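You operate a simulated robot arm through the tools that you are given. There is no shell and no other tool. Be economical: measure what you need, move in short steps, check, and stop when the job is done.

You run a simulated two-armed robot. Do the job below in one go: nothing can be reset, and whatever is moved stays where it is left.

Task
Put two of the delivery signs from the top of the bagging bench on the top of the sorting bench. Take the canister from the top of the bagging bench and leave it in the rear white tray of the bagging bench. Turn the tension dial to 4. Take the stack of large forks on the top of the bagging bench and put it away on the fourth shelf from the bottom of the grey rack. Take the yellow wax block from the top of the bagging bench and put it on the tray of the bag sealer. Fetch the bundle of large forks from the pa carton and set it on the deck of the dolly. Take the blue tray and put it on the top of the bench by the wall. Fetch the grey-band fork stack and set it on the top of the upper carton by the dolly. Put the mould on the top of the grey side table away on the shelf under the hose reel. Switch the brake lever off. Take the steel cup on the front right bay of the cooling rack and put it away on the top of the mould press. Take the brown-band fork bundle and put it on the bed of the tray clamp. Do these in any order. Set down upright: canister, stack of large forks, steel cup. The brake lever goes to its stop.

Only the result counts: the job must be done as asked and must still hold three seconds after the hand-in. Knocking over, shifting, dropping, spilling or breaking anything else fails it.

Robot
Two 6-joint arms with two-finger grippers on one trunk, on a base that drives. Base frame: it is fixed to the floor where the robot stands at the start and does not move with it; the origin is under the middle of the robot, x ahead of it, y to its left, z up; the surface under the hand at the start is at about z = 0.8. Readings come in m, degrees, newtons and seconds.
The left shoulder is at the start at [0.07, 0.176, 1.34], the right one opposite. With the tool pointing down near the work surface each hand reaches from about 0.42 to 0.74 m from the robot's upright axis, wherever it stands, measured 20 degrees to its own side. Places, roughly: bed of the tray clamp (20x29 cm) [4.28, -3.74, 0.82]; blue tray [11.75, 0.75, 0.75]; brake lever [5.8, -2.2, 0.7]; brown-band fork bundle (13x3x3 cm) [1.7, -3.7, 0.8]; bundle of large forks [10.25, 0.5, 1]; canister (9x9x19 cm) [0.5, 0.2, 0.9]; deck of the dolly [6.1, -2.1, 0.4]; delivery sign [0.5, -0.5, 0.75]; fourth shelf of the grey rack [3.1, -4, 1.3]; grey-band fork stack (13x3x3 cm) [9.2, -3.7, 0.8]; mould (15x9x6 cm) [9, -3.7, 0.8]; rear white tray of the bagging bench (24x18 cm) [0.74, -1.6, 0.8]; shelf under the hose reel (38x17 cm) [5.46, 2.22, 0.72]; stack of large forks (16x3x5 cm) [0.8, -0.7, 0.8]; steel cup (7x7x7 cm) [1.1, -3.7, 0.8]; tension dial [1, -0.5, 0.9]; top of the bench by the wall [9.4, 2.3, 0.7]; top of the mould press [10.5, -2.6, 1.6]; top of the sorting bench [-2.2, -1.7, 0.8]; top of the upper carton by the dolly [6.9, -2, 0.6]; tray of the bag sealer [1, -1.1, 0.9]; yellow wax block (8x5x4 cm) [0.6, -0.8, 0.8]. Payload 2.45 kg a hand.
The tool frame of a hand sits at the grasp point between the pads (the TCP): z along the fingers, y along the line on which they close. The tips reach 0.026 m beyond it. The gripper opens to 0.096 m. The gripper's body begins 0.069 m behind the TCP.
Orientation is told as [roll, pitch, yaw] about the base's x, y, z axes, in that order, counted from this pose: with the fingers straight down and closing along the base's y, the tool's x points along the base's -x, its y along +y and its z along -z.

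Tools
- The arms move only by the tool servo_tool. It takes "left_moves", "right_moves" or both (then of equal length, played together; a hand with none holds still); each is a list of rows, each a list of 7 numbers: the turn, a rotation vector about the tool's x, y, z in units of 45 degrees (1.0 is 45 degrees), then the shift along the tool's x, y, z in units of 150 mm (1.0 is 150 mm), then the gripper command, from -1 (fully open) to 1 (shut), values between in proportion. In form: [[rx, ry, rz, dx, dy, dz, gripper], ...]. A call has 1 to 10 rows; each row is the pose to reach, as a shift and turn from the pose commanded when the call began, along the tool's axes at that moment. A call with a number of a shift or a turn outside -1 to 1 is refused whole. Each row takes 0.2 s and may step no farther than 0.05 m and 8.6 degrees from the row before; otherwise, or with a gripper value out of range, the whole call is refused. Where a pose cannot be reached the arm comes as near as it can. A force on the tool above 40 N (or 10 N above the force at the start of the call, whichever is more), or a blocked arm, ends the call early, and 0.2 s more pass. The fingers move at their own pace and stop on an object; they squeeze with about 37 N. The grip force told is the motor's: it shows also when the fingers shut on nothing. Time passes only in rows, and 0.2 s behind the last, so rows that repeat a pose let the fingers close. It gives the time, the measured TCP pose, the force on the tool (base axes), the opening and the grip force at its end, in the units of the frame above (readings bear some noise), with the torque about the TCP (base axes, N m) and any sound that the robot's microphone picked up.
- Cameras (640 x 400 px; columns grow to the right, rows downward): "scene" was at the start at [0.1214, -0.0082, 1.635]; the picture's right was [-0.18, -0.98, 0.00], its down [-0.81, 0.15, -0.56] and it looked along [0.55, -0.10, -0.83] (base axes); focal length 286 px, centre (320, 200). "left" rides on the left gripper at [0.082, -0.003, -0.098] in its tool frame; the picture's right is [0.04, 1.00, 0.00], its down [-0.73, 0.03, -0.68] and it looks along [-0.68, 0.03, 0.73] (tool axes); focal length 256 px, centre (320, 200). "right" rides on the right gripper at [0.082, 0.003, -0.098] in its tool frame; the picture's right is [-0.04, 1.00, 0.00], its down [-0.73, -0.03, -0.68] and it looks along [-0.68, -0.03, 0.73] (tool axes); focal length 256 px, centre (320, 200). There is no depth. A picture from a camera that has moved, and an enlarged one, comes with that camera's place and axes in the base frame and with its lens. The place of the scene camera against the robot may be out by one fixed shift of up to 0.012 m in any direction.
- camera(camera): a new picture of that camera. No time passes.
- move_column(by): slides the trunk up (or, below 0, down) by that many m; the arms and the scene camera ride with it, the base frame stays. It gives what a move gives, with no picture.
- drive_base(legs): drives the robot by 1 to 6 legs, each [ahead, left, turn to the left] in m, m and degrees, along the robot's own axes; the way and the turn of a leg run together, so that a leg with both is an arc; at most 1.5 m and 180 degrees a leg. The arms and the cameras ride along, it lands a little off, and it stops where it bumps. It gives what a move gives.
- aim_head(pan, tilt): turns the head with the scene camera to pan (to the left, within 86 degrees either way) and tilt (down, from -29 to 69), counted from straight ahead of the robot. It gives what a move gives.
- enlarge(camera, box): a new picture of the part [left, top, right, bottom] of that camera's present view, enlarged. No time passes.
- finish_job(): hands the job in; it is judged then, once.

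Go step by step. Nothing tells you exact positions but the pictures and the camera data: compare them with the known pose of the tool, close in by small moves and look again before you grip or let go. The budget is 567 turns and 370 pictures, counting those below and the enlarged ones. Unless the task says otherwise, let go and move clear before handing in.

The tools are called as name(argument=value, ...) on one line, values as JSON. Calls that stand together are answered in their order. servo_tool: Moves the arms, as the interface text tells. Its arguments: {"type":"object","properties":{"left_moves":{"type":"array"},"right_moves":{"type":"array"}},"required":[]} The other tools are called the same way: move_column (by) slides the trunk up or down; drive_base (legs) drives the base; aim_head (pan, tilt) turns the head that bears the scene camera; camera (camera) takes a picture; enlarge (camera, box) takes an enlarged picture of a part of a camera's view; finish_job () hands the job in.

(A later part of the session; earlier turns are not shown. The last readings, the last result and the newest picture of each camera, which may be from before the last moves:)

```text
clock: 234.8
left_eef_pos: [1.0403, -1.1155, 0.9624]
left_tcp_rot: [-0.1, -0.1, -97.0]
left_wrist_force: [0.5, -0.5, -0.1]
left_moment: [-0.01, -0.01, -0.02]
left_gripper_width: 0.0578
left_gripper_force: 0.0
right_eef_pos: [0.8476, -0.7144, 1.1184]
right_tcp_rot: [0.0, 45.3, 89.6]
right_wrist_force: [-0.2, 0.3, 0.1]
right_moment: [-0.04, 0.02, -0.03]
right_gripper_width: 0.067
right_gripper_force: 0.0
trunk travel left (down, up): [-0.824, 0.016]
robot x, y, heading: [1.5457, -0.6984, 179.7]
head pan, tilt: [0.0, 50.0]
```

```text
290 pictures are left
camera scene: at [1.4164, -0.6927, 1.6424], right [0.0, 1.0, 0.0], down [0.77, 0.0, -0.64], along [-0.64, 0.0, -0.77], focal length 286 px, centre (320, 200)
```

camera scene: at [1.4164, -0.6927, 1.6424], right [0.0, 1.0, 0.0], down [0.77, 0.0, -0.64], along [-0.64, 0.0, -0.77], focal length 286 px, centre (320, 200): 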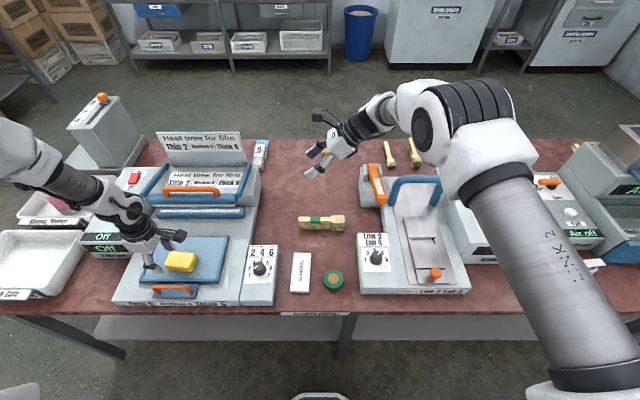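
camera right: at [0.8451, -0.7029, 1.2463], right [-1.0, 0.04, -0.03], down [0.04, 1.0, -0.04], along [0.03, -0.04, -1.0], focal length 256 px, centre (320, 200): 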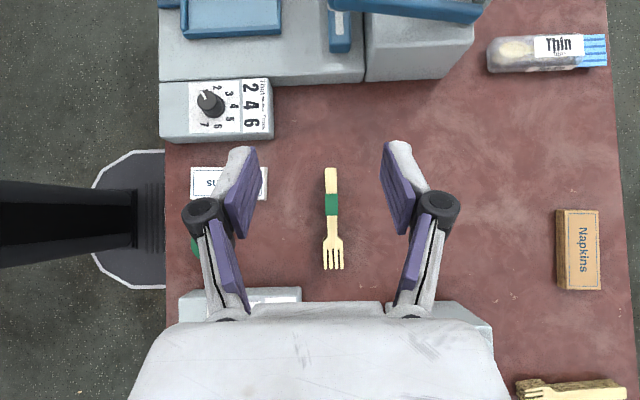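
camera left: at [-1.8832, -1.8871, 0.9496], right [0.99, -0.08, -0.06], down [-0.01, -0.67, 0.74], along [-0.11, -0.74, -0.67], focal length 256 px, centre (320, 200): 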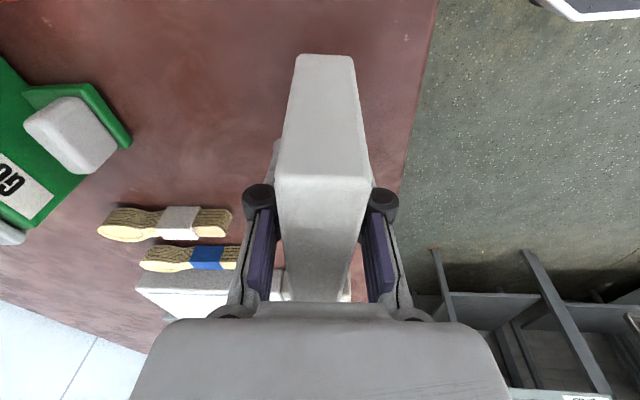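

servo_tool(right_moves=[[0, 0, 0, -0.2, 0.03, 0.2, -0.4], [0, 0, 0, -0.4, 0.073, 0.4, -0.4], [0, 0, 0, -0.6, 0.073, 0.6, -0.4], [0, 0, 0, -0.8, 0.073, 0.8, -0.4], [0, 0, 0, -0.9, 0.073, 0.9, -0.4], [0, 0, 0, -0.9, 0.073, 0.9, -0.4]])

camera(camera="right")

enlarge(camera="scene", box=[240, 120, 460, 300])

```text
clock: 236.2
left_eef_pos: [1.0417, -1.1173, 0.9618]
left_tcp_rot: [0.0, 0.1, -96.9]
left_wrist_force: [1.0, 0.2, -0.5]
left_moment: [0.01, 0.03, -0.01]
left_gripper_width: 0.0575
left_gripper_force: 0.0
right_eef_pos: [0.8461, -0.7139, 0.9299]
right_tcp_rot: [0.2, 45.1, 89.6]
right_wrist_force: [-0.1, 0.1, 0.0]
right_moment: [0.01, 0.0, 0.02]
right_gripper_width: 0.0671
right_gripper_force: 0.1
right hand out of reach, approached as far as the arm can: row 5, 6
trunk travel left (down, up): [-0.824, 0.016]
robot x, y, heading: [1.5435, -0.7006, 180.0]
head pan, tilt: [0.0, 50.0]
```

```text
289 pictures are left
camera right: at [0.8431, -0.7016, 1.0575], right [-1.0, 0.04, -0.03], down [0.04, 1.0, -0.04], along [0.03, -0.04, -1.0], focal length 256 px, centre (320, 200)
```

right: 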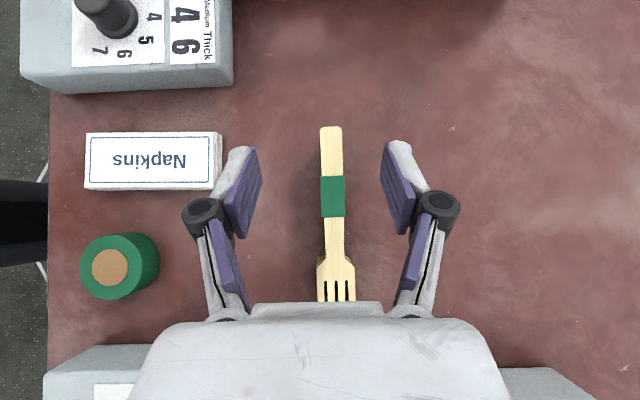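

```text
2.22 times, centred on (350, 210) of scene
camera zoom: at [1.4173, -0.6949, 1.6424], right [0.0, 1.0, 0.0], down [0.77, 0.0, -0.64], along [-0.64, 0.0, -0.77], focal length 637 px, centre (253, 178)
```

zoom: 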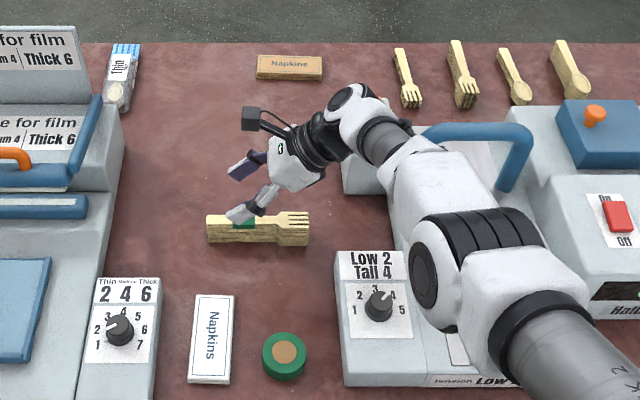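

drive_base(legs=[[0.035, 0, 0]])

servo_tool(right_moves=[[0, 0, 0, 0, -0.08, 0, -0.4], [0, 0, 0, 0, -0.17, 0, -0.4], [0, 0, 0, 0, -0.17, 0, -0.4]])

camera(camera="right")

```text
clock: 237.1
left_eef_pos: [1.0118, -1.1165, 0.9653]
left_tcp_rot: [-0.4, -0.1, -97.0]
left_wrist_force: [0.8, -0.1, 0.2]
left_moment: [0.02, 0.04, 0.04]
left_gripper_width: 0.0575
left_gripper_force: 0.0
right_eef_pos: [0.816, -0.7135, 0.9338]
right_tcp_rot: [0.5, 45.1, 89.9]
right_wrist_force: [0.6, 0.3, 0.7]
right_moment: [0.02, 0.02, -0.08]
right_gripper_width: 0.0674
right_gripper_force: 0.0
trunk travel left (down, up): [-0.824, 0.016]
robot x, y, heading: [1.5092, -0.704, 179.7]
head pan, tilt: [0.0, 50.0]
```

```text
clock: 237.9
left_eef_pos: [1.0048, -1.1169, 0.9602]
left_tcp_rot: [0.0, 0.0, -97.0]
left_wrist_force: [0.4, 0.8, -0.9]
left_moment: [-0.04, -0.01, 0.0]
left_gripper_width: 0.0577
left_gripper_force: 0.1
right_eef_pos: [0.8162, -0.7223, 0.9241]
right_tcp_rot: [0.1, 46.1, 90.2]
right_wrist_force: [-0.6, -0.3, 0.0]
right_moment: [0.01, -0.04, 0.02]
right_gripper_width: 0.067
right_gripper_force: 0.1
right hand out of reach, approached as far as the arm can: row 1, 2
trunk travel left (down, up): [-0.824, 0.016]
robot x, y, heading: [1.5107, -0.6998, 180.3]
head pan, tilt: [0.0, 50.0]
```

```text
287 pictures are left
camera right: at [0.813, -0.7071, 1.0513], right [-1.0, 0.02, -0.03], down [0.03, 1.0, -0.06], along [0.03, -0.06, -1.0], focal length 256 px, centre (320, 200)
```

right: 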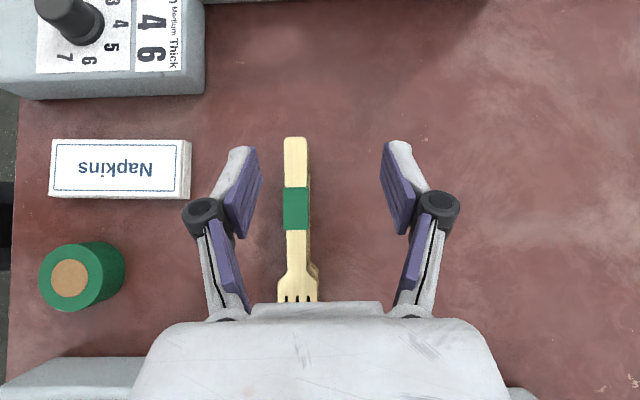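

servo_tool(right_moves=[[0, 0, 0, 0, -0.08, 0, -0.4], [0, 0, 0, 0, -0.147, 0, -0.4], [0, 0, 0, -0.1, -0.147, 0.1, -0.4], [0, 0, 0, -0.2, -0.147, 0.2, -0.4], [0, 0, 0, -0.2, -0.147, 0.2, -0.4]])

camera(camera="right")

```text
clock: 239.1
left_eef_pos: [1.0078, -1.118, 0.9611]
left_tcp_rot: [0.0, -0.1, -96.9]
left_wrist_force: [0.0, 0.6, -0.6]
left_moment: [0.03, 0.03, 0.01]
left_gripper_width: 0.0575
left_gripper_force: 0.1
right_eef_pos: [0.8587, -0.7138, 0.887]
right_tcp_rot: [0.2, 45.3, 89.7]
right_wrist_force: [0.1, -0.5, 0.0]
right_moment: [0.04, -0.03, 0.0]
right_gripper_width: 0.0671
right_gripper_force: 0.1
right hand out of reach, approached as far as the arm can: row 1
trunk travel left (down, up): [-0.824, 0.016]
robot x, y, heading: [1.5115, -0.6982, 179.9]
head pan, tilt: [0.0, 50.0]
```

```text
286 pictures are left
camera right: at [0.8562, -0.7021, 1.0149], right [-1.0, 0.04, -0.03], down [0.04, 1.0, -0.04], along [0.02, -0.04, -1.0], focal length 256 px, centre (320, 200)
```

right: 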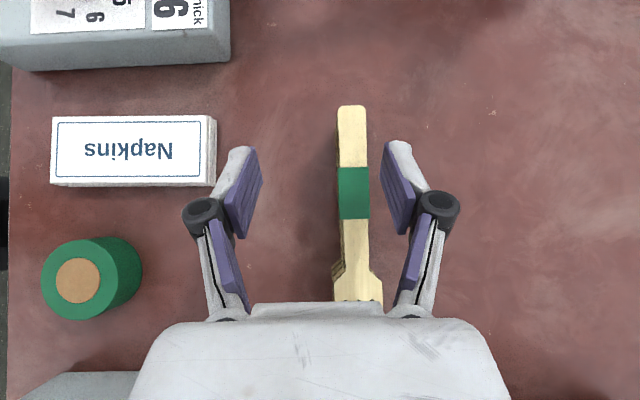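

servo_tool(right_moves=[[0, 0, 0, 0, 0.07, 0, -0.4], [0, 0, 0, 0, 0.137, 0, -0.4], [0, 0, 0, -0.13, 0.137, 0.13, -0.4], [0, 0, 0, -0.25, 0.137, 0.25, -0.4], [0, 0, 0, -0.25, 0.137, 0.25, -0.4]])

camera(camera="right")

```text
clock: 240.3
left_eef_pos: [1.0073, -1.1186, 0.9613]
left_tcp_rot: [0.1, -0.1, -97.0]
left_wrist_force: [0.7, -0.2, 0.3]
left_moment: [-0.04, -0.01, 0.0]
left_gripper_width: 0.0574
left_gripper_force: 0.1
right_eef_pos: [0.8542, -0.7105, 0.8418]
right_tcp_rot: [0.2, 45.0, 89.7]
right_wrist_force: [-0.1, -0.6, -0.6]
right_moment: [0.03, 0.02, -0.01]
right_gripper_width: 0.0671
right_gripper_force: 0.0
right hand out of reach, approached as far as the arm can: row 3, 4, 5
trunk travel left (down, up): [-0.824, 0.016]
robot x, y, heading: [1.5063, -0.6999, 180.0]
head pan, tilt: [0.0, 50.0]
```

```text
285 pictures are left
camera right: at [0.851, -0.6984, 0.9698], right [-1.0, 0.03, -0.03], down [0.04, 1.0, -0.04], along [0.03, -0.04, -1.0], focal length 256 px, centre (320, 200)
```

right: 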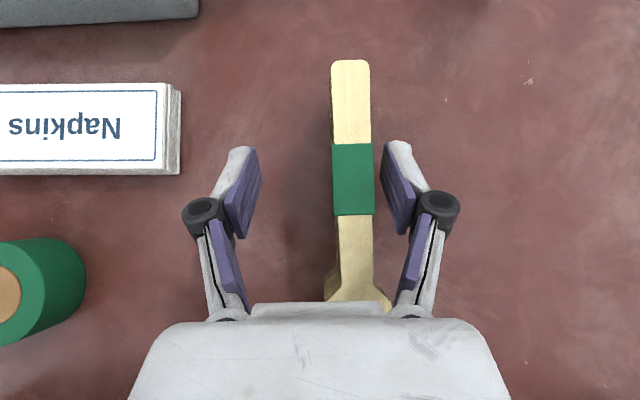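

drive_base(legs=[[0.016, 0, 0]])

camera(camera="right")

```text
clock: 241.1
left_eef_pos: [0.9905, -1.1212, 0.9602]
left_tcp_rot: [0.1, 0.2, -96.9]
left_wrist_force: [-0.1, 0.0, 0.5]
left_moment: [0.0, -0.03, 0.0]
left_gripper_width: 0.0575
left_gripper_force: 0.0
right_eef_pos: [0.8366, -0.7118, 0.8417]
right_tcp_rot: [0.1, 44.9, 89.7]
right_wrist_force: [-1.4, -0.1, 0.0]
right_moment: [-0.01, 0.0, 0.0]
right_gripper_width: 0.0674
right_gripper_force: 0.1
trunk travel left (down, up): [-0.824, 0.016]
robot x, y, heading: [1.493, -0.701, 179.7]
head pan, tilt: [0.0, 50.0]
```

```text
284 pictures are left
camera right: at [0.834, -0.7011, 0.9693], right [-1.0, 0.03, -0.03], down [0.04, 1.0, -0.04], along [0.03, -0.04, -1.0], focal length 256 px, centre (320, 200)
```

right: 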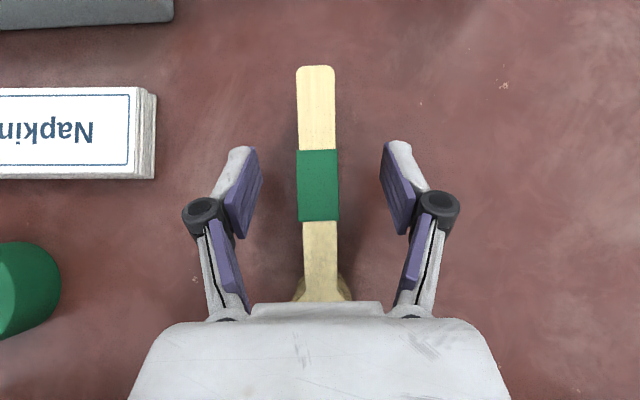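

servo_tool(right_moves=[[0, 0, 0, -0.035, 0, 0.035, -0.4], [0, 0, 0, -0.035, 0, 0.035, -0.4], [0, 0, 0, -0.035, 0, 0.035, 1], [0, 0, 0, -0.035, 0, 0.035, 1], [0, 0, 0, -0.035, 0, 0.035, 1]])

servo_tool(right_moves=[[0, 0, 0, 0.15, 0, -0.15, 1], [0, 0, 0, 0.3, 0, -0.3, 1], [0, 0, 0, 0.5, 0, -0.5, 1], [0, 0, 0, 0.7, 0, -0.7, 1], [0, 0, 0, 0.9, 0, -0.9, 1]])

camera(camera="right")

camera(camera="scene")

```text
clock: 242.3
left_eef_pos: [0.9903, -1.1231, 0.9589]
left_tcp_rot: [0.2, 0.1, -96.8]
left_wrist_force: [0.0, -0.4, 0.3]
left_moment: [-0.03, 0.0, 0.02]
left_gripper_width: 0.0578
left_gripper_force: 0.1
right_eef_pos: [0.8402, -0.7126, 0.8351]
right_tcp_rot: [0.2, 44.9, 89.9]
right_wrist_force: [2.5, -2.4, 6.6]
right_moment: [-0.47, 0.01, 0.11]
right_gripper_width: 0.0168
right_gripper_force: 37.2
right hand out of reach, approached as far as the arm can: row 1, 2, 3, 4, 5
trunk travel left (down, up): [-0.824, 0.016]
robot x, y, heading: [1.4904, -0.7011, -180.0]
head pan, tilt: [0.0, 50.0]
```

```text
clock: 243.5
left_eef_pos: [0.9909, -1.1183, 0.9623]
left_tcp_rot: [0.0, 0.1, -96.9]
left_wrist_force: [-0.2, 0.6, 0.8]
left_moment: [0.05, -0.01, 0.01]
left_gripper_width: 0.0574
left_gripper_force: 0.1
right_eef_pos: [0.7739, -0.7175, 0.9943]
right_tcp_rot: [0.0, 45.1, 89.8]
right_wrist_force: [0.1, -0.5, -0.8]
right_moment: [-0.04, -0.01, -0.04]
right_gripper_width: 0.0172
right_gripper_force: 36.6
right hand out of reach, approached as far as the arm can: row 1, 2, 3, 4, 5
trunk travel left (down, up): [-0.824, 0.016]
robot x, y, heading: [1.4935, -0.7033, 179.8]
head pan, tilt: [0.0, 50.0]
```

```text
283 pictures are left
camera right: at [0.7707, -0.7066, 1.1224], right [-1.0, 0.03, -0.03], down [0.03, 1.0, -0.04], along [0.03, -0.04, -1.0], focal length 256 px, centre (320, 200)
```

right: 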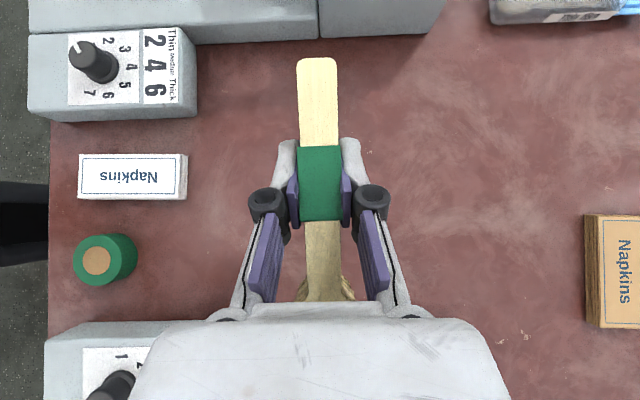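

```text
282 pictures are left
camera scene: at [1.3659, -0.6951, 1.6423], right [0.0, 1.0, 0.0], down [0.77, 0.0, -0.64], along [-0.64, 0.0, -0.77], focal length 286 px, centre (320, 200)
```

scene: 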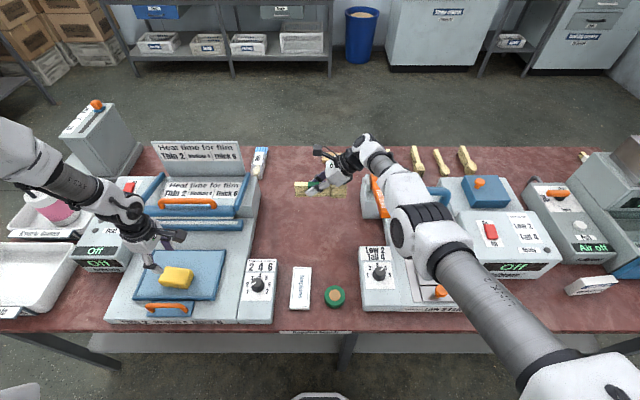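

servo_tool(right_moves=[[0, 0, 0, 0.15, 0, -0.15, 1], [0, 0, 0, 0.3, 0, -0.3, 1], [0, 0, 0, 0.45, -0.1, -0.45, 1], [0, 0, 0, 0.5, -0.2, -0.5, 1]])

drive_base(legs=[[-0.45, 0, 0]])

camera(camera="scene")

```text
clock: 244.5
left_eef_pos: [0.9916, -1.1164, 0.9613]
left_tcp_rot: [0.0, -0.2, -96.9]
left_wrist_force: [-1.2, -0.3, 0.5]
left_moment: [0.01, -0.01, 0.0]
left_gripper_width: 0.0576
left_gripper_force: 0.1
right_eef_pos: [0.7545, -0.7262, 1.0882]
right_tcp_rot: [0.1, 45.2, 89.6]
right_wrist_force: [-0.2, 0.6, -0.7]
right_moment: [-0.04, 0.02, 0.01]
right_gripper_width: 0.0168
right_gripper_force: 36.8
right hand out of reach, approached as far as the arm can: row 1, 2, 3, 4
trunk travel left (down, up): [-0.824, 0.016]
robot x, y, heading: [1.4922, -0.7004, 180.1]
head pan, tilt: [0.0, 50.0]
```

```text
clock: 247.2
left_eef_pos: [1.4422, -1.1186, 0.9607]
left_tcp_rot: [0.0, -0.1, -96.9]
left_wrist_force: [0.4, -0.4, -0.5]
left_moment: [-0.01, -0.01, -0.01]
left_gripper_width: 0.0574
left_gripper_force: 0.1
right_eef_pos: [1.2053, -0.7265, 1.0868]
right_tcp_rot: [-0.1, 45.2, 89.5]
right_wrist_force: [0.5, -0.2, -1.5]
right_moment: [-0.03, -0.03, 0.01]
right_gripper_width: 0.0167
right_gripper_force: 36.2
trunk travel left (down, up): [-0.824, 0.016]
robot x, y, heading: [1.9482, -0.6975, 180.0]
head pan, tilt: [0.0, 50.0]
```

```text
281 pictures are left
camera scene: at [1.8167, -0.6949, 1.6422], right [0.0, 1.0, 0.0], down [0.77, 0.0, -0.64], along [-0.64, 0.0, -0.77], focal length 286 px, centre (320, 200)
```

scene: 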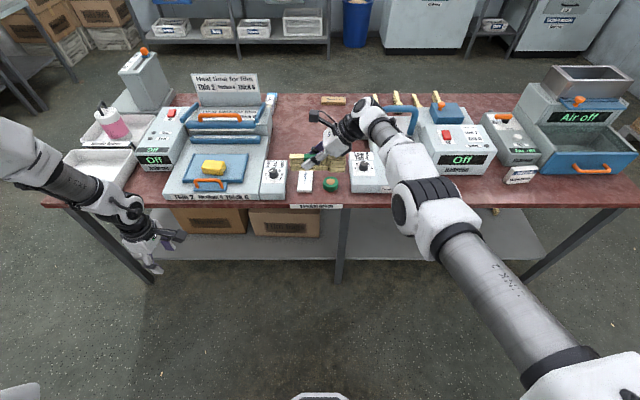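

servo_tool(right_moves=[[-0.12, 0, 0.116, 0, -0.2, 0, 1], [-0.24, 0, 0.233, 0, -0.4, 0, 1], [-0.36, 0, 0.349, 0, -0.6, 0, 1], [-0.48, 0, 0.466, 0, -0.8, 0, 1], [-0.6, 0, 0.582, 0, -0.9, 0, 1], [-0.6, 0, 0.582, 0, -0.9, 0, 1]])

servo_tool(right_moves=[[-0.12, 0, 0.116, 0, 0, 0, 1], [-0.24, 0, 0.233, 0, 0, 0, 1], [-0.36, 0, 0.349, 0, 0, 0, 1], [-0.48, 0, 0.466, 0, 0, 0, 1], [-0.55, 0, 0.53, 0, 0, 0, 1], [-0.55, 0, 0.53, 0, 0, 0, 1]])

drive_base(legs=[[0, 0, 90], [1.5, 0, 0], [0.25, 0, 0], [0, 1.25, 0]])

aim_head(pan=0, tilt=15)

camera(camera="scene")

```text
clock: 248.6
left_eef_pos: [1.4425, -1.1167, 0.9617]
left_tcp_rot: [0.1, 0.0, -96.9]
left_wrist_force: [0.4, 0.6, -0.4]
left_moment: [-0.02, 0.02, -0.02]
left_gripper_width: 0.0574
left_gripper_force: 0.1
right_eef_pos: [1.1372, -0.7717, 1.079]
right_tcp_rot: [0.7, 45.4, 52.4]
right_wrist_force: [-0.7, 0.5, 0.2]
right_moment: [-0.02, 0.05, -0.03]
right_gripper_width: 0.017
right_gripper_force: 36.5
right hand out of reach, approached as far as the arm can: row 1, 2, 3, 4, 5, 6
trunk travel left (down, up): [-0.824, 0.016]
robot x, y, heading: [1.9412, -0.7013, 180.0]
head pan, tilt: [0.0, 50.0]
```

```text
clock: 250.0
left_eef_pos: [1.4426, -1.1171, 0.9623]
left_tcp_rot: [0.0, -0.1, -97.1]
left_wrist_force: [0.0, 0.9, 0.7]
left_moment: [0.03, 0.02, 0.05]
left_gripper_width: 0.0577
left_gripper_force: 0.0
right_eef_pos: [1.1154, -0.7731, 1.0749]
right_tcp_rot: [0.6, 45.7, 26.9]
right_wrist_force: [-0.6, 0.1, -1.2]
right_moment: [0.0, 0.0, 0.02]
right_gripper_width: 0.0167
right_gripper_force: 37.0
right hand out of reach, approached as far as the arm can: row 1, 2, 3, 4, 5, 6
trunk travel left (down, up): [-0.824, 0.016]
robot x, y, heading: [1.9445, -0.6974, 179.7]
head pan, tilt: [0.0, 50.0]
```

```text
clock: 268.6
left_eef_pos: [3.5965, -2.9604, 0.961]
left_tcp_rot: [0.0, -0.2, -6.9]
left_wrist_force: [0.9, 0.7, -0.5]
left_moment: [-0.02, 0.03, -0.02]
left_gripper_width: 0.0577
left_gripper_force: 0.0
right_eef_pos: [3.2526, -3.2883, 1.074]
right_tcp_rot: [0.6, 45.7, 117.0]
right_wrist_force: [-0.9, -0.5, -1.0]
right_moment: [0.01, -0.07, 0.02]
right_gripper_width: 0.017
right_gripper_force: 37.0
trunk travel left (down, up): [-0.824, 0.016]
robot x, y, heading: [3.1766, -2.461, -89.9]
head pan, tilt: [0.0, 50.0]
```

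```text
clock: 269.6
left_eef_pos: [3.5961, -2.9595, 0.9609]
left_tcp_rot: [0.0, 0.0, -6.9]
left_wrist_force: [0.3, 0.2, -0.2]
left_moment: [-0.02, 0.0, 0.02]
left_gripper_width: 0.058
left_gripper_force: 0.0
right_eef_pos: [3.252, -3.2893, 1.0748]
right_tcp_rot: [0.6, 45.7, 117.1]
right_wrist_force: [0.4, -0.1, -0.2]
right_moment: [-0.01, 0.01, 0.01]
right_gripper_width: 0.0168
right_gripper_force: 36.9
trunk travel left (down, up): [-0.824, 0.016]
robot x, y, heading: [3.1802, -2.456, -90.1]
head pan, tilt: [0.0, 15.0]
```

```text
280 pictures are left
camera scene: at [3.1784, -2.5978, 1.696], right [-1.0, 0.0, 0.0], down [0.0, 0.26, -0.97], along [0.0, -0.97, -0.26], focal length 286 px, centre (320, 200)
```

scene: 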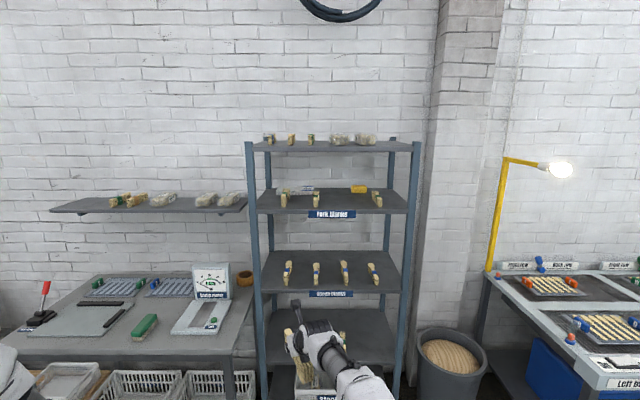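

The fourth shelf is the one just below the top; I'll zoom on it for a free spot.

enlarge(camera="scene", box=[230, 120, 430, 230])

```text
3.20 times, centred on (330, 175) of scene
camera zoom: at [3.1784, -2.5978, 1.696], right [-1.0, 0.0, 0.0], down [0.0, 0.26, -0.97], along [0.0, -0.97, -0.26], focal length 917 px, centre (288, 280)
```

zoom: 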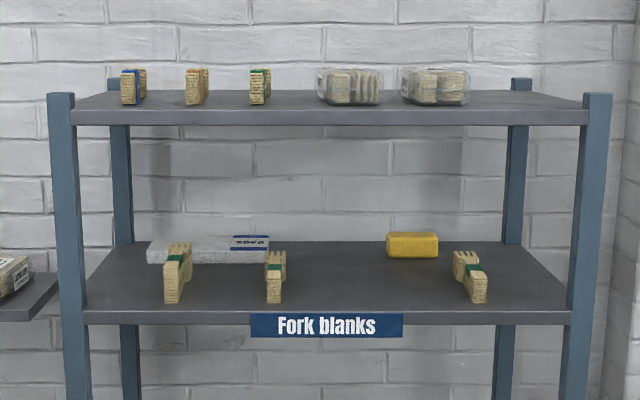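

servo_tool(right_moves=[[0, 0, 0, 0.19, 0.05, -0.19, 1], [0, 0, 0, 0.38, 0.1, -0.38, 1], [0, 0, 0, 0.57, 0.15, -0.57, 1], [0, 0, 0, 0.76, 0.2, -0.76, 1], [0, 0, 0, 0.95, 0.25, -0.93, 1], [0, 0, 0, 0.95, 0.25, -0.93, 1]])

servo_tool(right_moves=[[0, 0, 0, 0, 0.06, -0.25, 1], [0, 0, 0, 0, 0.12, -0.5, 1], [0, 0, 0, 0, 0.2, -0.75, 1], [0, 0, 0, 0, 0.24, -0.95, 1], [0, 0, 0, 0, 0.24, -0.95, 1]])

```text
clock: 271.0
left_eef_pos: [3.5975, -2.9597, 0.9614]
left_tcp_rot: [0.0, 0.0, -7.0]
left_wrist_force: [0.7, -0.1, -0.3]
left_moment: [0.05, 0.01, -0.01]
left_gripper_width: 0.0575
left_gripper_force: 0.0
right_eef_pos: [3.22, -3.3078, 1.2729]
right_tcp_rot: [0.5, 45.6, 117.0]
right_wrist_force: [-1.3, -0.6, -1.2]
right_moment: [-0.05, -0.03, 0.03]
right_gripper_width: 0.017
right_gripper_force: 37.1
right hand out of reach, approached as far as the arm can: row 1, 2, 3, 4
trunk travel left (down, up): [-0.824, 0.016]
robot x, y, heading: [3.1758, -2.4558, -90.0]
head pan, tilt: [0.0, 15.0]
```

```text
clock: 272.2
left_eef_pos: [3.5951, -2.9603, 0.9621]
left_tcp_rot: [0.0, -0.2, -7.0]
left_wrist_force: [0.0, -0.1, -0.1]
left_moment: [0.03, -0.03, 0.03]
left_gripper_width: 0.0575
left_gripper_force: 0.0
right_eef_pos: [3.1746, -3.2958, 1.3898]
right_tcp_rot: [0.5, 45.7, 117.2]
right_wrist_force: [-0.2, -0.3, -0.3]
right_moment: [0.02, 0.0, 0.03]
right_gripper_width: 0.0169
right_gripper_force: 36.7
right hand out of reach, approached as far as the arm can: row 1, 2, 3, 4, 5
trunk travel left (down, up): [-0.824, 0.016]
robot x, y, heading: [3.1758, -2.4566, -90.4]
head pan, tilt: [0.0, 15.0]
```

servo_tool(right_moves=[[0, 0, 0, -0.2, -0.15, -0.2, 1], [0, 0, 0, -0.4, -0.3, -0.4, 1], [0, 0, 0, -0.62, -0.45, -0.64, 1], [0, 0, 0, -0.62, -0.45, -0.64, 1]])

drive_base(legs=[[0, 0, -20]])

camera(camera="scene")

```text
refused: row 3 steps farther than a row can; nothing moved
```

```text
clock: 273.7
left_eef_pos: [3.3996, -3.0724, 0.9612]
left_tcp_rot: [0.0, 0.0, -26.9]
left_wrist_force: [-1.0, -0.5, 0.1]
left_moment: [-0.02, 0.0, -0.02]
left_gripper_width: 0.0576
left_gripper_force: 0.0
right_eef_pos: [2.8899, -3.2452, 1.3899]
right_tcp_rot: [0.6, 45.6, 97.1]
right_wrist_force: [0.5, 0.7, -0.1]
right_moment: [-0.03, 0.0, -0.02]
right_gripper_width: 0.0168
right_gripper_force: 37.3
trunk travel left (down, up): [-0.824, 0.016]
robot x, y, heading: [3.1795, -2.4553, -110.2]
head pan, tilt: [0.0, 15.0]
```

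```text
278 pictures are left
camera scene: at [3.1307, -2.5894, 1.6961], right [-0.94, 0.34, 0.0], down [0.09, 0.24, -0.97], along [-0.33, -0.91, -0.26], focal length 286 px, centre (320, 200)
```

scene: 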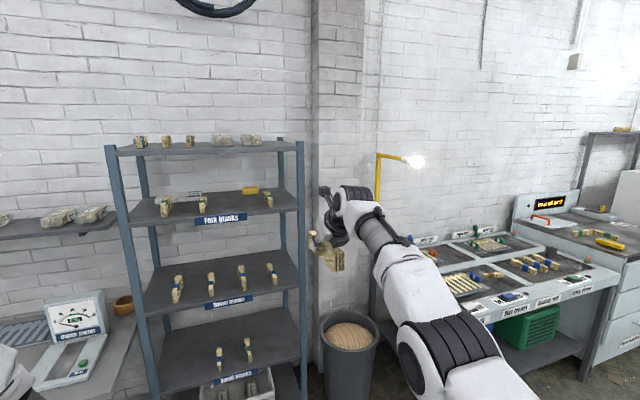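

servo_tool(right_moves=[[0, 0, 0, -0.125, -0.09, -0.125, 1], [0, 0, 0, -0.25, -0.18, -0.25, 1], [0, 0, 0, -0.375, -0.27, -0.38, 1], [0, 0, 0, -0.5, -0.365, -0.507, 1], [0, 0, 0, -0.5, -0.365, -0.507, 1]])

enlarge(camera="scene", box=[270, 170, 430, 290])

camera(camera="right")

```text
clock: 275.1
left_eef_pos: [3.3986, -3.0746, 0.9607]
left_tcp_rot: [0.1, -0.1, -26.9]
left_wrist_force: [-0.7, -0.1, -1.2]
left_moment: [0.0, -0.04, 0.01]
left_gripper_width: 0.0578
left_gripper_force: 0.0
right_eef_pos: [2.8967, -3.133, 1.398]
right_tcp_rot: [-4.6, 46.7, 91.0]
right_wrist_force: [-0.4, -0.5, -1.1]
right_moment: [0.0, -0.05, 0.0]
right_gripper_width: 0.017
right_gripper_force: 36.9
right hand out of reach, approached as far as the arm can: row 1
trunk travel left (down, up): [-0.824, 0.016]
robot x, y, heading: [3.1736, -2.4611, -110.0]
head pan, tilt: [0.0, 15.0]
stopped in row 5 (right hand): the arm was blocked; the commanded pose is now the measured one
```

```text
3.33 times, centred on (350, 230) of scene
camera zoom: at [3.1271, -2.5921, 1.6957], right [-0.94, 0.34, 0.0], down [0.09, 0.25, -0.97], along [-0.33, -0.91, -0.26], focal length 955 px, centre (220, 100)
```

zoom: 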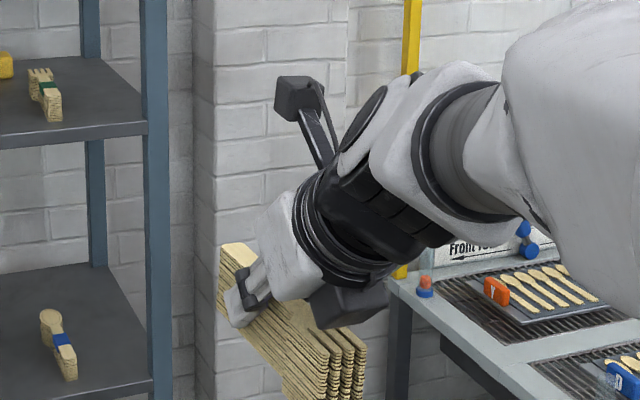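

```text
276 pictures are left
camera right: at [2.8857, -3.1184, 1.5246], right [-1.0, -0.05, -0.08], down [-0.04, 1.0, -0.07], along [0.09, -0.06, -0.99], focal length 256 px, centre (320, 200)
```

right: 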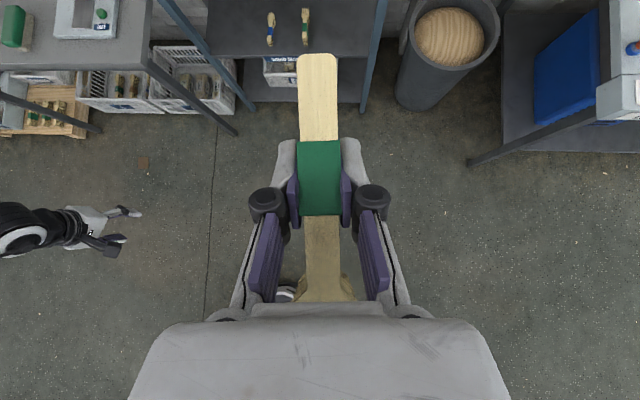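

servo_tool(right_moves=[[0, 0, 0, 0.18, 0, 0.19, 1], [-0.1, 0, 0, 0.25, 0, 0.26, 1], [-0.1, 0, 0, 0.25, 0, 0.26, 1]])

```text
clock: 275.9
left_eef_pos: [3.4009, -3.0711, 0.9623]
left_tcp_rot: [-0.1, -0.2, -26.9]
left_wrist_force: [0.1, -0.3, 0.2]
left_moment: [0.0, 0.01, 0.01]
left_gripper_width: 0.0577
left_gripper_force: 0.0
right_eef_pos: [2.8987, -3.1822, 1.4004]
right_tcp_rot: [-0.3, 46.9, 90.4]
right_wrist_force: [-0.3, 1.0, -1.0]
right_moment: [-0.02, 0.01, 0.0]
right_gripper_width: 0.0169
right_gripper_force: 37.2
trunk travel left (down, up): [-0.824, 0.016]
robot x, y, heading: [3.1743, -2.4575, -109.9]
head pan, tilt: [0.0, 15.0]
```

servo_tool(left_moves=[[0, 0, 0, 0, 0, -0.3, -0.2], [0, 0, 0, 0, 0, -0.6, -0.2], [0, 0, 0, 0, 0, -0.9, -0.2], [0, 0, 0, 0, 0, -1, -0.2]], right_moves=[[0, -0.042, 0, 0, 0, 0, 1], [0, -0.042, 0, 0, 0, 0, 1], [0, -0.042, 0, 0, 0, 0, 1], [0, -0.042, 0, 0, 0, 0, 1]])

servo_tool(left_moves=[[0, 0, 0, 0, 0, -0.3, -0.2], [0, 0, 0, 0, 0, -0.6, -0.2], [0, 0, 0, 0, 0, -0.9, -0.2], [0, 0, 0, 0, 0, -1, -0.2]])

drive_base(legs=[[0, 0.3, 0], [0.3, 0, 0]])

camera(camera="scene")

camera(camera="right")

```text
clock: 276.9
left_eef_pos: [3.3996, -3.0728, 1.1117]
left_tcp_rot: [0.1, -0.1, -26.9]
left_wrist_force: [0.2, -0.4, -0.2]
left_moment: [-0.02, -0.01, -0.05]
left_gripper_width: 0.0575
left_gripper_force: 0.1
right_eef_pos: [2.9029, -3.1848, 1.3974]
right_tcp_rot: [0.0, 44.6, 91.1]
right_wrist_force: [0.6, 0.7, -0.4]
right_moment: [0.0, -0.01, 0.0]
right_gripper_width: 0.0166
right_gripper_force: 37.4
trunk travel left (down, up): [-0.824, 0.016]
robot x, y, heading: [3.1764, -2.4599, -110.0]
head pan, tilt: [0.0, 15.0]
```

```text
clock: 277.9
left_eef_pos: [3.3996, -3.0719, 1.2632]
left_tcp_rot: [-0.1, -0.1, -26.8]
left_wrist_force: [0.2, -0.7, 0.6]
left_moment: [0.04, -0.02, 0.0]
left_gripper_width: 0.0578
left_gripper_force: 0.1
right_eef_pos: [2.9029, -3.1838, 1.4012]
right_tcp_rot: [0.3, 45.0, 91.1]
right_wrist_force: [0.0, 0.3, -0.2]
right_moment: [-0.03, 0.02, -0.01]
right_gripper_width: 0.0169
right_gripper_force: 37.0
trunk travel left (down, up): [-0.824, 0.016]
robot x, y, heading: [3.1764, -2.46, -109.9]
head pan, tilt: [0.0, 15.0]
```

```text
clock: 281.5
left_eef_pos: [3.5789, -3.4546, 1.2626]
left_tcp_rot: [-0.2, -0.1, -26.9]
left_wrist_force: [0.1, -0.3, -0.3]
left_moment: [0.0, 0.03, 0.0]
left_gripper_width: 0.0577
left_gripper_force: 0.1
right_eef_pos: [3.0829, -3.564, 1.4009]
right_tcp_rot: [0.1, 45.1, 91.2]
right_wrist_force: [-0.1, -0.1, -0.5]
right_moment: [-0.05, -0.02, -0.01]
right_gripper_width: 0.0168
right_gripper_force: 37.1
trunk travel left (down, up): [-0.824, 0.016]
robot x, y, heading: [3.3573, -2.8407, -109.9]
head pan, tilt: [0.0, 15.0]
```

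```text
275 pictures are left
camera scene: at [3.3091, -2.9699, 1.6964], right [-0.94, 0.34, 0.0], down [0.09, 0.24, -0.97], along [-0.33, -0.91, -0.26], focal length 286 px, centre (320, 200)
```

scene: 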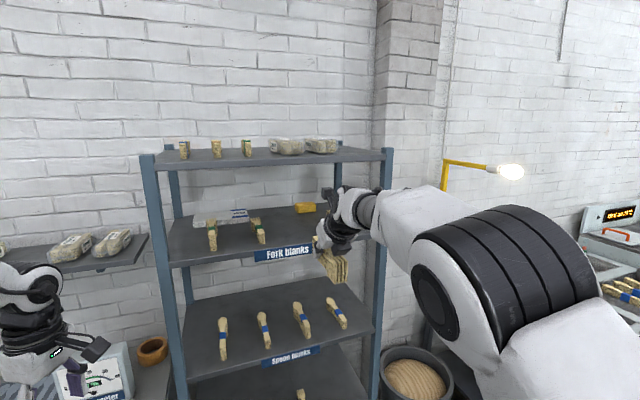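

```text
274 pictures are left
camera right: at [3.0791, -3.5541, 1.5287], right [-1.0, 0.01, -0.03], down [0.01, 1.0, -0.04], along [0.03, -0.04, -1.0], focal length 256 px, centre (320, 200)
```

right: 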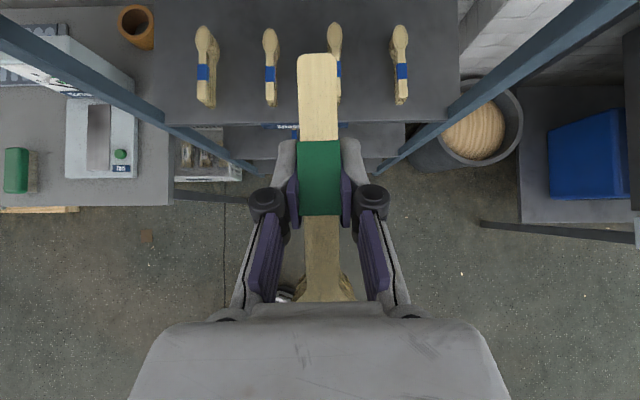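

servo_tool(right_moves=[[0, 0, 0, 0, 0.1, 0, 1], [0, 0, 0, -0.05, 0.187, 0.05, 1], [0, 0, 0, -0.094, 0.187, 0.094, 1], [0, 0, 0, -0.094, 0.187, 0.094, 1]])

drive_base(legs=[[0, 0.07, 0], [0.19, 0, 0]])

camera(camera="scene")

camera(camera="right")

```text
clock: 282.5
left_eef_pos: [3.5793, -3.4553, 1.2624]
left_tcp_rot: [0.0, -0.1, -26.9]
left_wrist_force: [-0.7, 0.8, -0.2]
left_moment: [-0.02, -0.01, 0.01]
left_gripper_width: 0.0577
left_gripper_force: 0.0
right_eef_pos: [3.0528, -3.5683, 1.3796]
right_tcp_rot: [0.1, 44.9, 91.2]
right_wrist_force: [0.4, -0.5, -0.3]
right_moment: [-0.04, 0.03, -0.02]
right_gripper_width: 0.0169
right_gripper_force: 37.6
trunk travel left (down, up): [-0.824, 0.016]
robot x, y, heading: [3.3573, -2.8408, -110.1]
head pan, tilt: [0.0, 15.0]
```

```text
clock: 284.7
left_eef_pos: [3.5801, -3.6547, 1.2644]
left_tcp_rot: [-0.1, 0.0, -26.8]
left_wrist_force: [0.5, 0.9, 0.4]
left_moment: [-0.02, 0.0, 0.0]
left_gripper_width: 0.0578
left_gripper_force: 0.2
right_eef_pos: [3.056, -3.767, 1.381]
right_tcp_rot: [0.1, 45.0, 91.2]
right_wrist_force: [-0.5, 0.6, 0.4]
right_moment: [-0.05, 0.01, -0.01]
right_gripper_width: 0.0168
right_gripper_force: 36.8
trunk travel left (down, up): [-0.824, 0.016]
robot x, y, heading: [3.3574, -3.0413, -110.1]
head pan, tilt: [0.0, 15.0]
```

```text
273 pictures are left
camera scene: at [3.3099, -3.1705, 1.6965], right [-0.94, 0.34, 0.0], down [0.09, 0.24, -0.97], along [-0.33, -0.91, -0.26], focal length 286 px, centre (320, 200)
```

scene: 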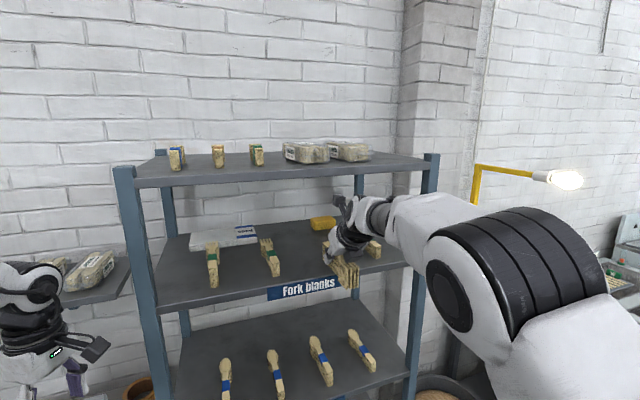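

```text
272 pictures are left
camera right: at [3.0523, -3.7554, 1.5091], right [-1.0, 0.01, -0.03], down [0.01, 1.0, -0.04], along [0.03, -0.04, -1.0], focal length 256 px, centre (320, 200)
```

right: 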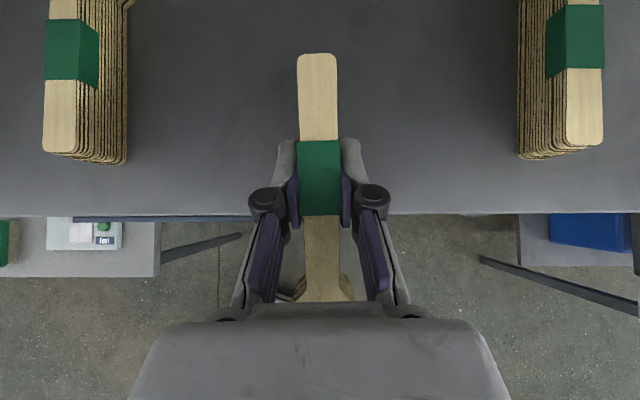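

drive_base(legs=[[0, 0.046, 0], [0.125, 0, 0]])

camera(camera="right")

camera(camera="scene")

```text
clock: 286.5
left_eef_pos: [3.5805, -3.7887, 1.2633]
left_tcp_rot: [-0.1, -0.1, -26.8]
left_wrist_force: [0.6, 0.0, 0.1]
left_moment: [-0.04, 0.0, -0.03]
left_gripper_width: 0.0574
left_gripper_force: 0.1
right_eef_pos: [3.0555, -3.9013, 1.3789]
right_tcp_rot: [0.2, 44.9, 91.1]
right_wrist_force: [0.6, -0.1, -0.3]
right_moment: [0.0, -0.04, -0.02]
right_gripper_width: 0.0168
right_gripper_force: 37.0
trunk travel left (down, up): [-0.824, 0.016]
robot x, y, heading: [3.3565, -3.1752, -110.2]
head pan, tilt: [0.0, 15.0]
```

```text
271 pictures are left
camera right: at [3.0531, -3.8898, 1.508], right [-1.0, 0.01, -0.03], down [0.01, 1.0, -0.04], along [0.03, -0.04, -1.0], focal length 256 px, centre (320, 200)
```

right: 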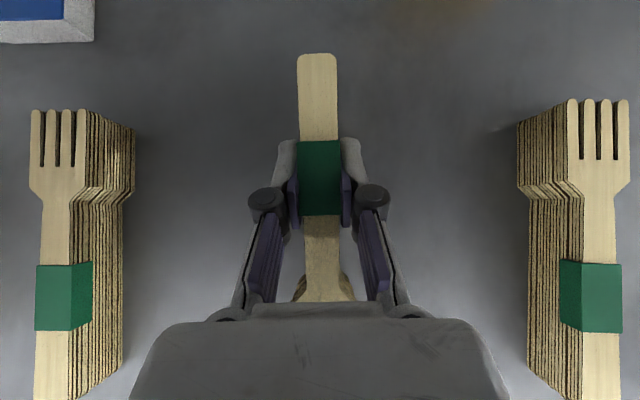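

```text
270 pictures are left
camera scene: at [3.3112, -3.3053, 1.6964], right [-0.94, 0.34, 0.0], down [0.09, 0.24, -0.97], along [-0.33, -0.91, -0.26], focal length 286 px, centre (320, 200)
```

scene: 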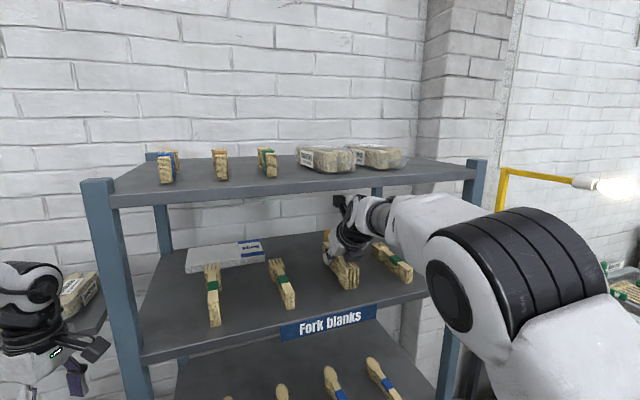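

Well placed. Lower in small steps until it rests on the shelf.

servo_tool(right_moves=[[0, 0, 0, -0.03, 0, 0.03, 1], [0, 0, 0, -0.05, 0, 0.05, 1], [0, 0, 0, -0.07, 0, 0.07, 1], [0, 0, 0, -0.09, 0, 0.09, 1]])

```text
clock: 287.5
left_eef_pos: [3.5816, -3.7872, 1.2632]
left_tcp_rot: [-0.2, 0.0, -26.9]
left_wrist_force: [-0.1, 0.0, -0.1]
left_moment: [0.01, -0.02, -0.03]
left_gripper_width: 0.0576
left_gripper_force: 0.0
right_eef_pos: [3.0563, -3.8988, 1.3688]
right_tcp_rot: [0.5, 45.5, 91.4]
right_wrist_force: [-2.4, -3.7, 35.1]
right_moment: [-0.56, -0.05, -0.09]
right_gripper_width: 0.0169
right_gripper_force: 37.2
trunk travel left (down, up): [-0.824, 0.016]
robot x, y, heading: [3.3599, -3.1755, -110.1]
head pan, tilt: [0.0, 15.0]
```

servo_tool(right_moves=[[0, 0, 0, 0.025, 0, -0.025, 1], [0, 0, 0, 0.03, 0, -0.03, 0.5], [0, 0, 0, 0.03, 0, -0.03, 0.0], [0, 0, 0, 0.03, 0, -0.03, -0.4], [0, 0, 0, 0.03, 0, -0.03, -0.4], [0, 0, 0, 0.03, 0, -0.15, -0.4], [0, 0, 0, 0.03, 0, -0.28, -0.4]])

camera(camera="right")

```text
clock: 289.1
left_eef_pos: [3.5807, -3.7895, 1.2629]
left_tcp_rot: [-0.1, -0.1, -26.9]
left_wrist_force: [-0.2, -0.3, 0.3]
left_moment: [-0.05, -0.02, -0.04]
left_gripper_width: 0.0575
left_gripper_force: 0.0
right_eef_pos: [3.0565, -3.8747, 1.3954]
right_tcp_rot: [0.2, 44.9, 91.2]
right_wrist_force: [-0.6, 0.3, -0.4]
right_moment: [-0.01, -0.02, -0.02]
right_gripper_width: 0.0672
right_gripper_force: 0.1
trunk travel left (down, up): [-0.824, 0.016]
robot x, y, heading: [3.3566, -3.1759, -109.8]
head pan, tilt: [0.0, 15.0]
```

```text
269 pictures are left
camera right: at [3.0522, -3.8632, 1.5225], right [-1.0, 0.01, -0.03], down [0.01, 1.0, -0.04], along [0.03, -0.04, -1.0], focal length 256 px, centre (320, 200)
```

right: 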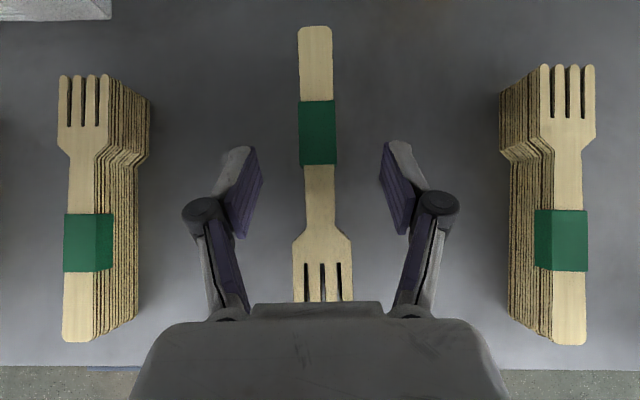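

Stack stands on the shelf. Retreat straight out.

drive_base(legs=[[-0.376, -0.137, 0]])

camera(camera="scene")

```text
clock: 291.6
left_eef_pos: [3.5787, -3.3988, 1.2613]
left_tcp_rot: [0.1, 0.1, -27.0]
left_wrist_force: [-0.1, -0.8, 0.7]
left_moment: [0.0, -0.01, -0.02]
left_gripper_width: 0.0577
left_gripper_force: 0.1
right_eef_pos: [3.0528, -3.4822, 1.3923]
right_tcp_rot: [0.1, 44.7, 91.0]
right_wrist_force: [1.2, -0.8, 0.2]
right_moment: [-0.01, 0.04, 0.02]
right_gripper_width: 0.0673
right_gripper_force: 0.1
trunk travel left (down, up): [-0.824, 0.016]
robot x, y, heading: [3.3541, -2.7814, -110.0]
head pan, tilt: [0.0, 15.0]
```

```text
268 pictures are left
camera scene: at [3.3096, -2.9143, 1.6959], right [-0.94, 0.34, 0.0], down [0.09, 0.24, -0.97], along [-0.33, -0.91, -0.26], focal length 286 px, centre (320, 200)
```

scene: 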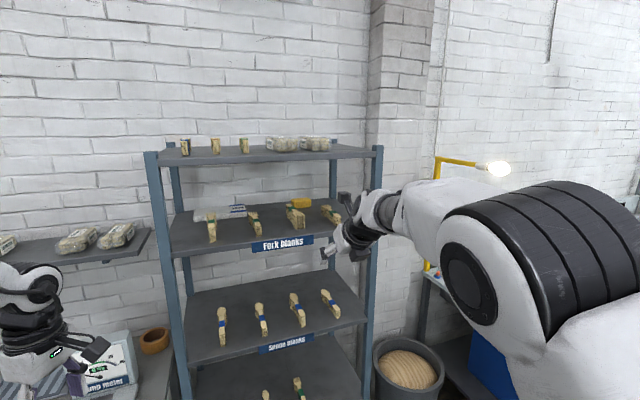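

Next: the cooling rack cup and brown-band forks near x 1.1–1.7. Drive there and look.

drive_base(legs=[[-0.3, 0, 0], [0, 0, 20], [0, -1.5, 0], [0, -0.4, 0]])

aim_head(pan=0, tilt=40)

camera(camera="scene")

```text
clock: 303.7
left_eef_pos: [2.0049, -3.0033, 1.2616]
left_tcp_rot: [0.0, 0.0, -6.8]
left_wrist_force: [-0.3, -0.1, 0.0]
left_moment: [0.02, 0.0, -0.03]
left_gripper_width: 0.0576
left_gripper_force: 0.1
right_eef_pos: [1.5409, -3.2634, 1.3939]
right_tcp_rot: [0.2, 44.7, 111.5]
right_wrist_force: [1.3, -0.2, 0.2]
right_moment: [0.01, 0.02, 0.0]
right_gripper_width: 0.0673
right_gripper_force: 0.1
trunk travel left (down, up): [-0.824, 0.016]
robot x, y, heading: [1.5838, -2.506, -89.6]
head pan, tilt: [0.0, 15.0]
```

```text
clock: 304.6
left_eef_pos: [2.0, -3.0021, 1.2626]
left_tcp_rot: [-0.1, -0.2, -6.7]
left_wrist_force: [-0.3, -0.3, 0.4]
left_moment: [-0.05, -0.01, 0.0]
left_gripper_width: 0.0577
left_gripper_force: 0.0
right_eef_pos: [1.5386, -3.2636, 1.3936]
right_tcp_rot: [0.0, 44.8, 111.3]
right_wrist_force: [-0.7, 0.3, 0.3]
right_moment: [-0.02, -0.03, 0.01]
right_gripper_width: 0.0671
right_gripper_force: 0.0
trunk travel left (down, up): [-0.824, 0.016]
robot x, y, heading: [1.5851, -2.4987, -90.0]
head pan, tilt: [0.0, 40.0]
```

```text
267 pictures are left
camera scene: at [1.5825, -2.6335, 1.6567], right [-1.0, 0.0, 0.0], down [0.0, 0.64, -0.77], along [0.0, -0.77, -0.64], focal length 286 px, centre (320, 200)
```

scene: 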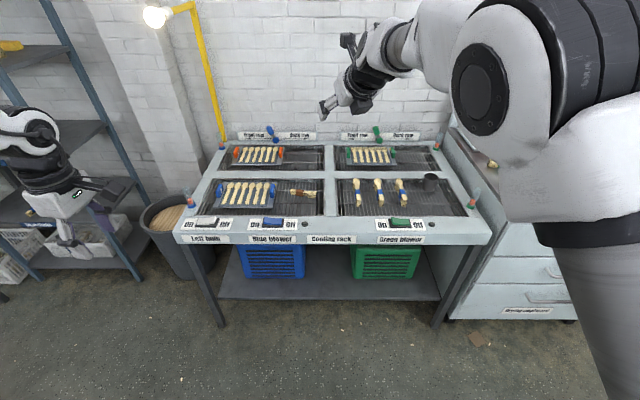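

enlarge(camera="scene", box=[170, 120, 490, 250])

```text
2.00 times, centred on (330, 185) of scene
camera zoom: at [1.5825, -2.6335, 1.6567], right [-1.0, 0.0, 0.0], down [0.0, 0.64, -0.77], along [0.0, -0.77, -0.64], focal length 573 px, centre (300, 230)
```

zoom: 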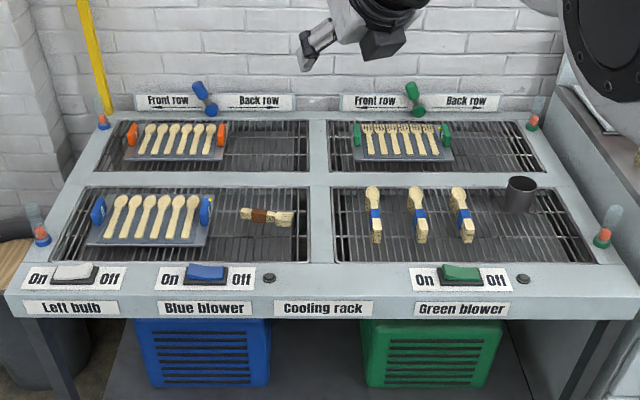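

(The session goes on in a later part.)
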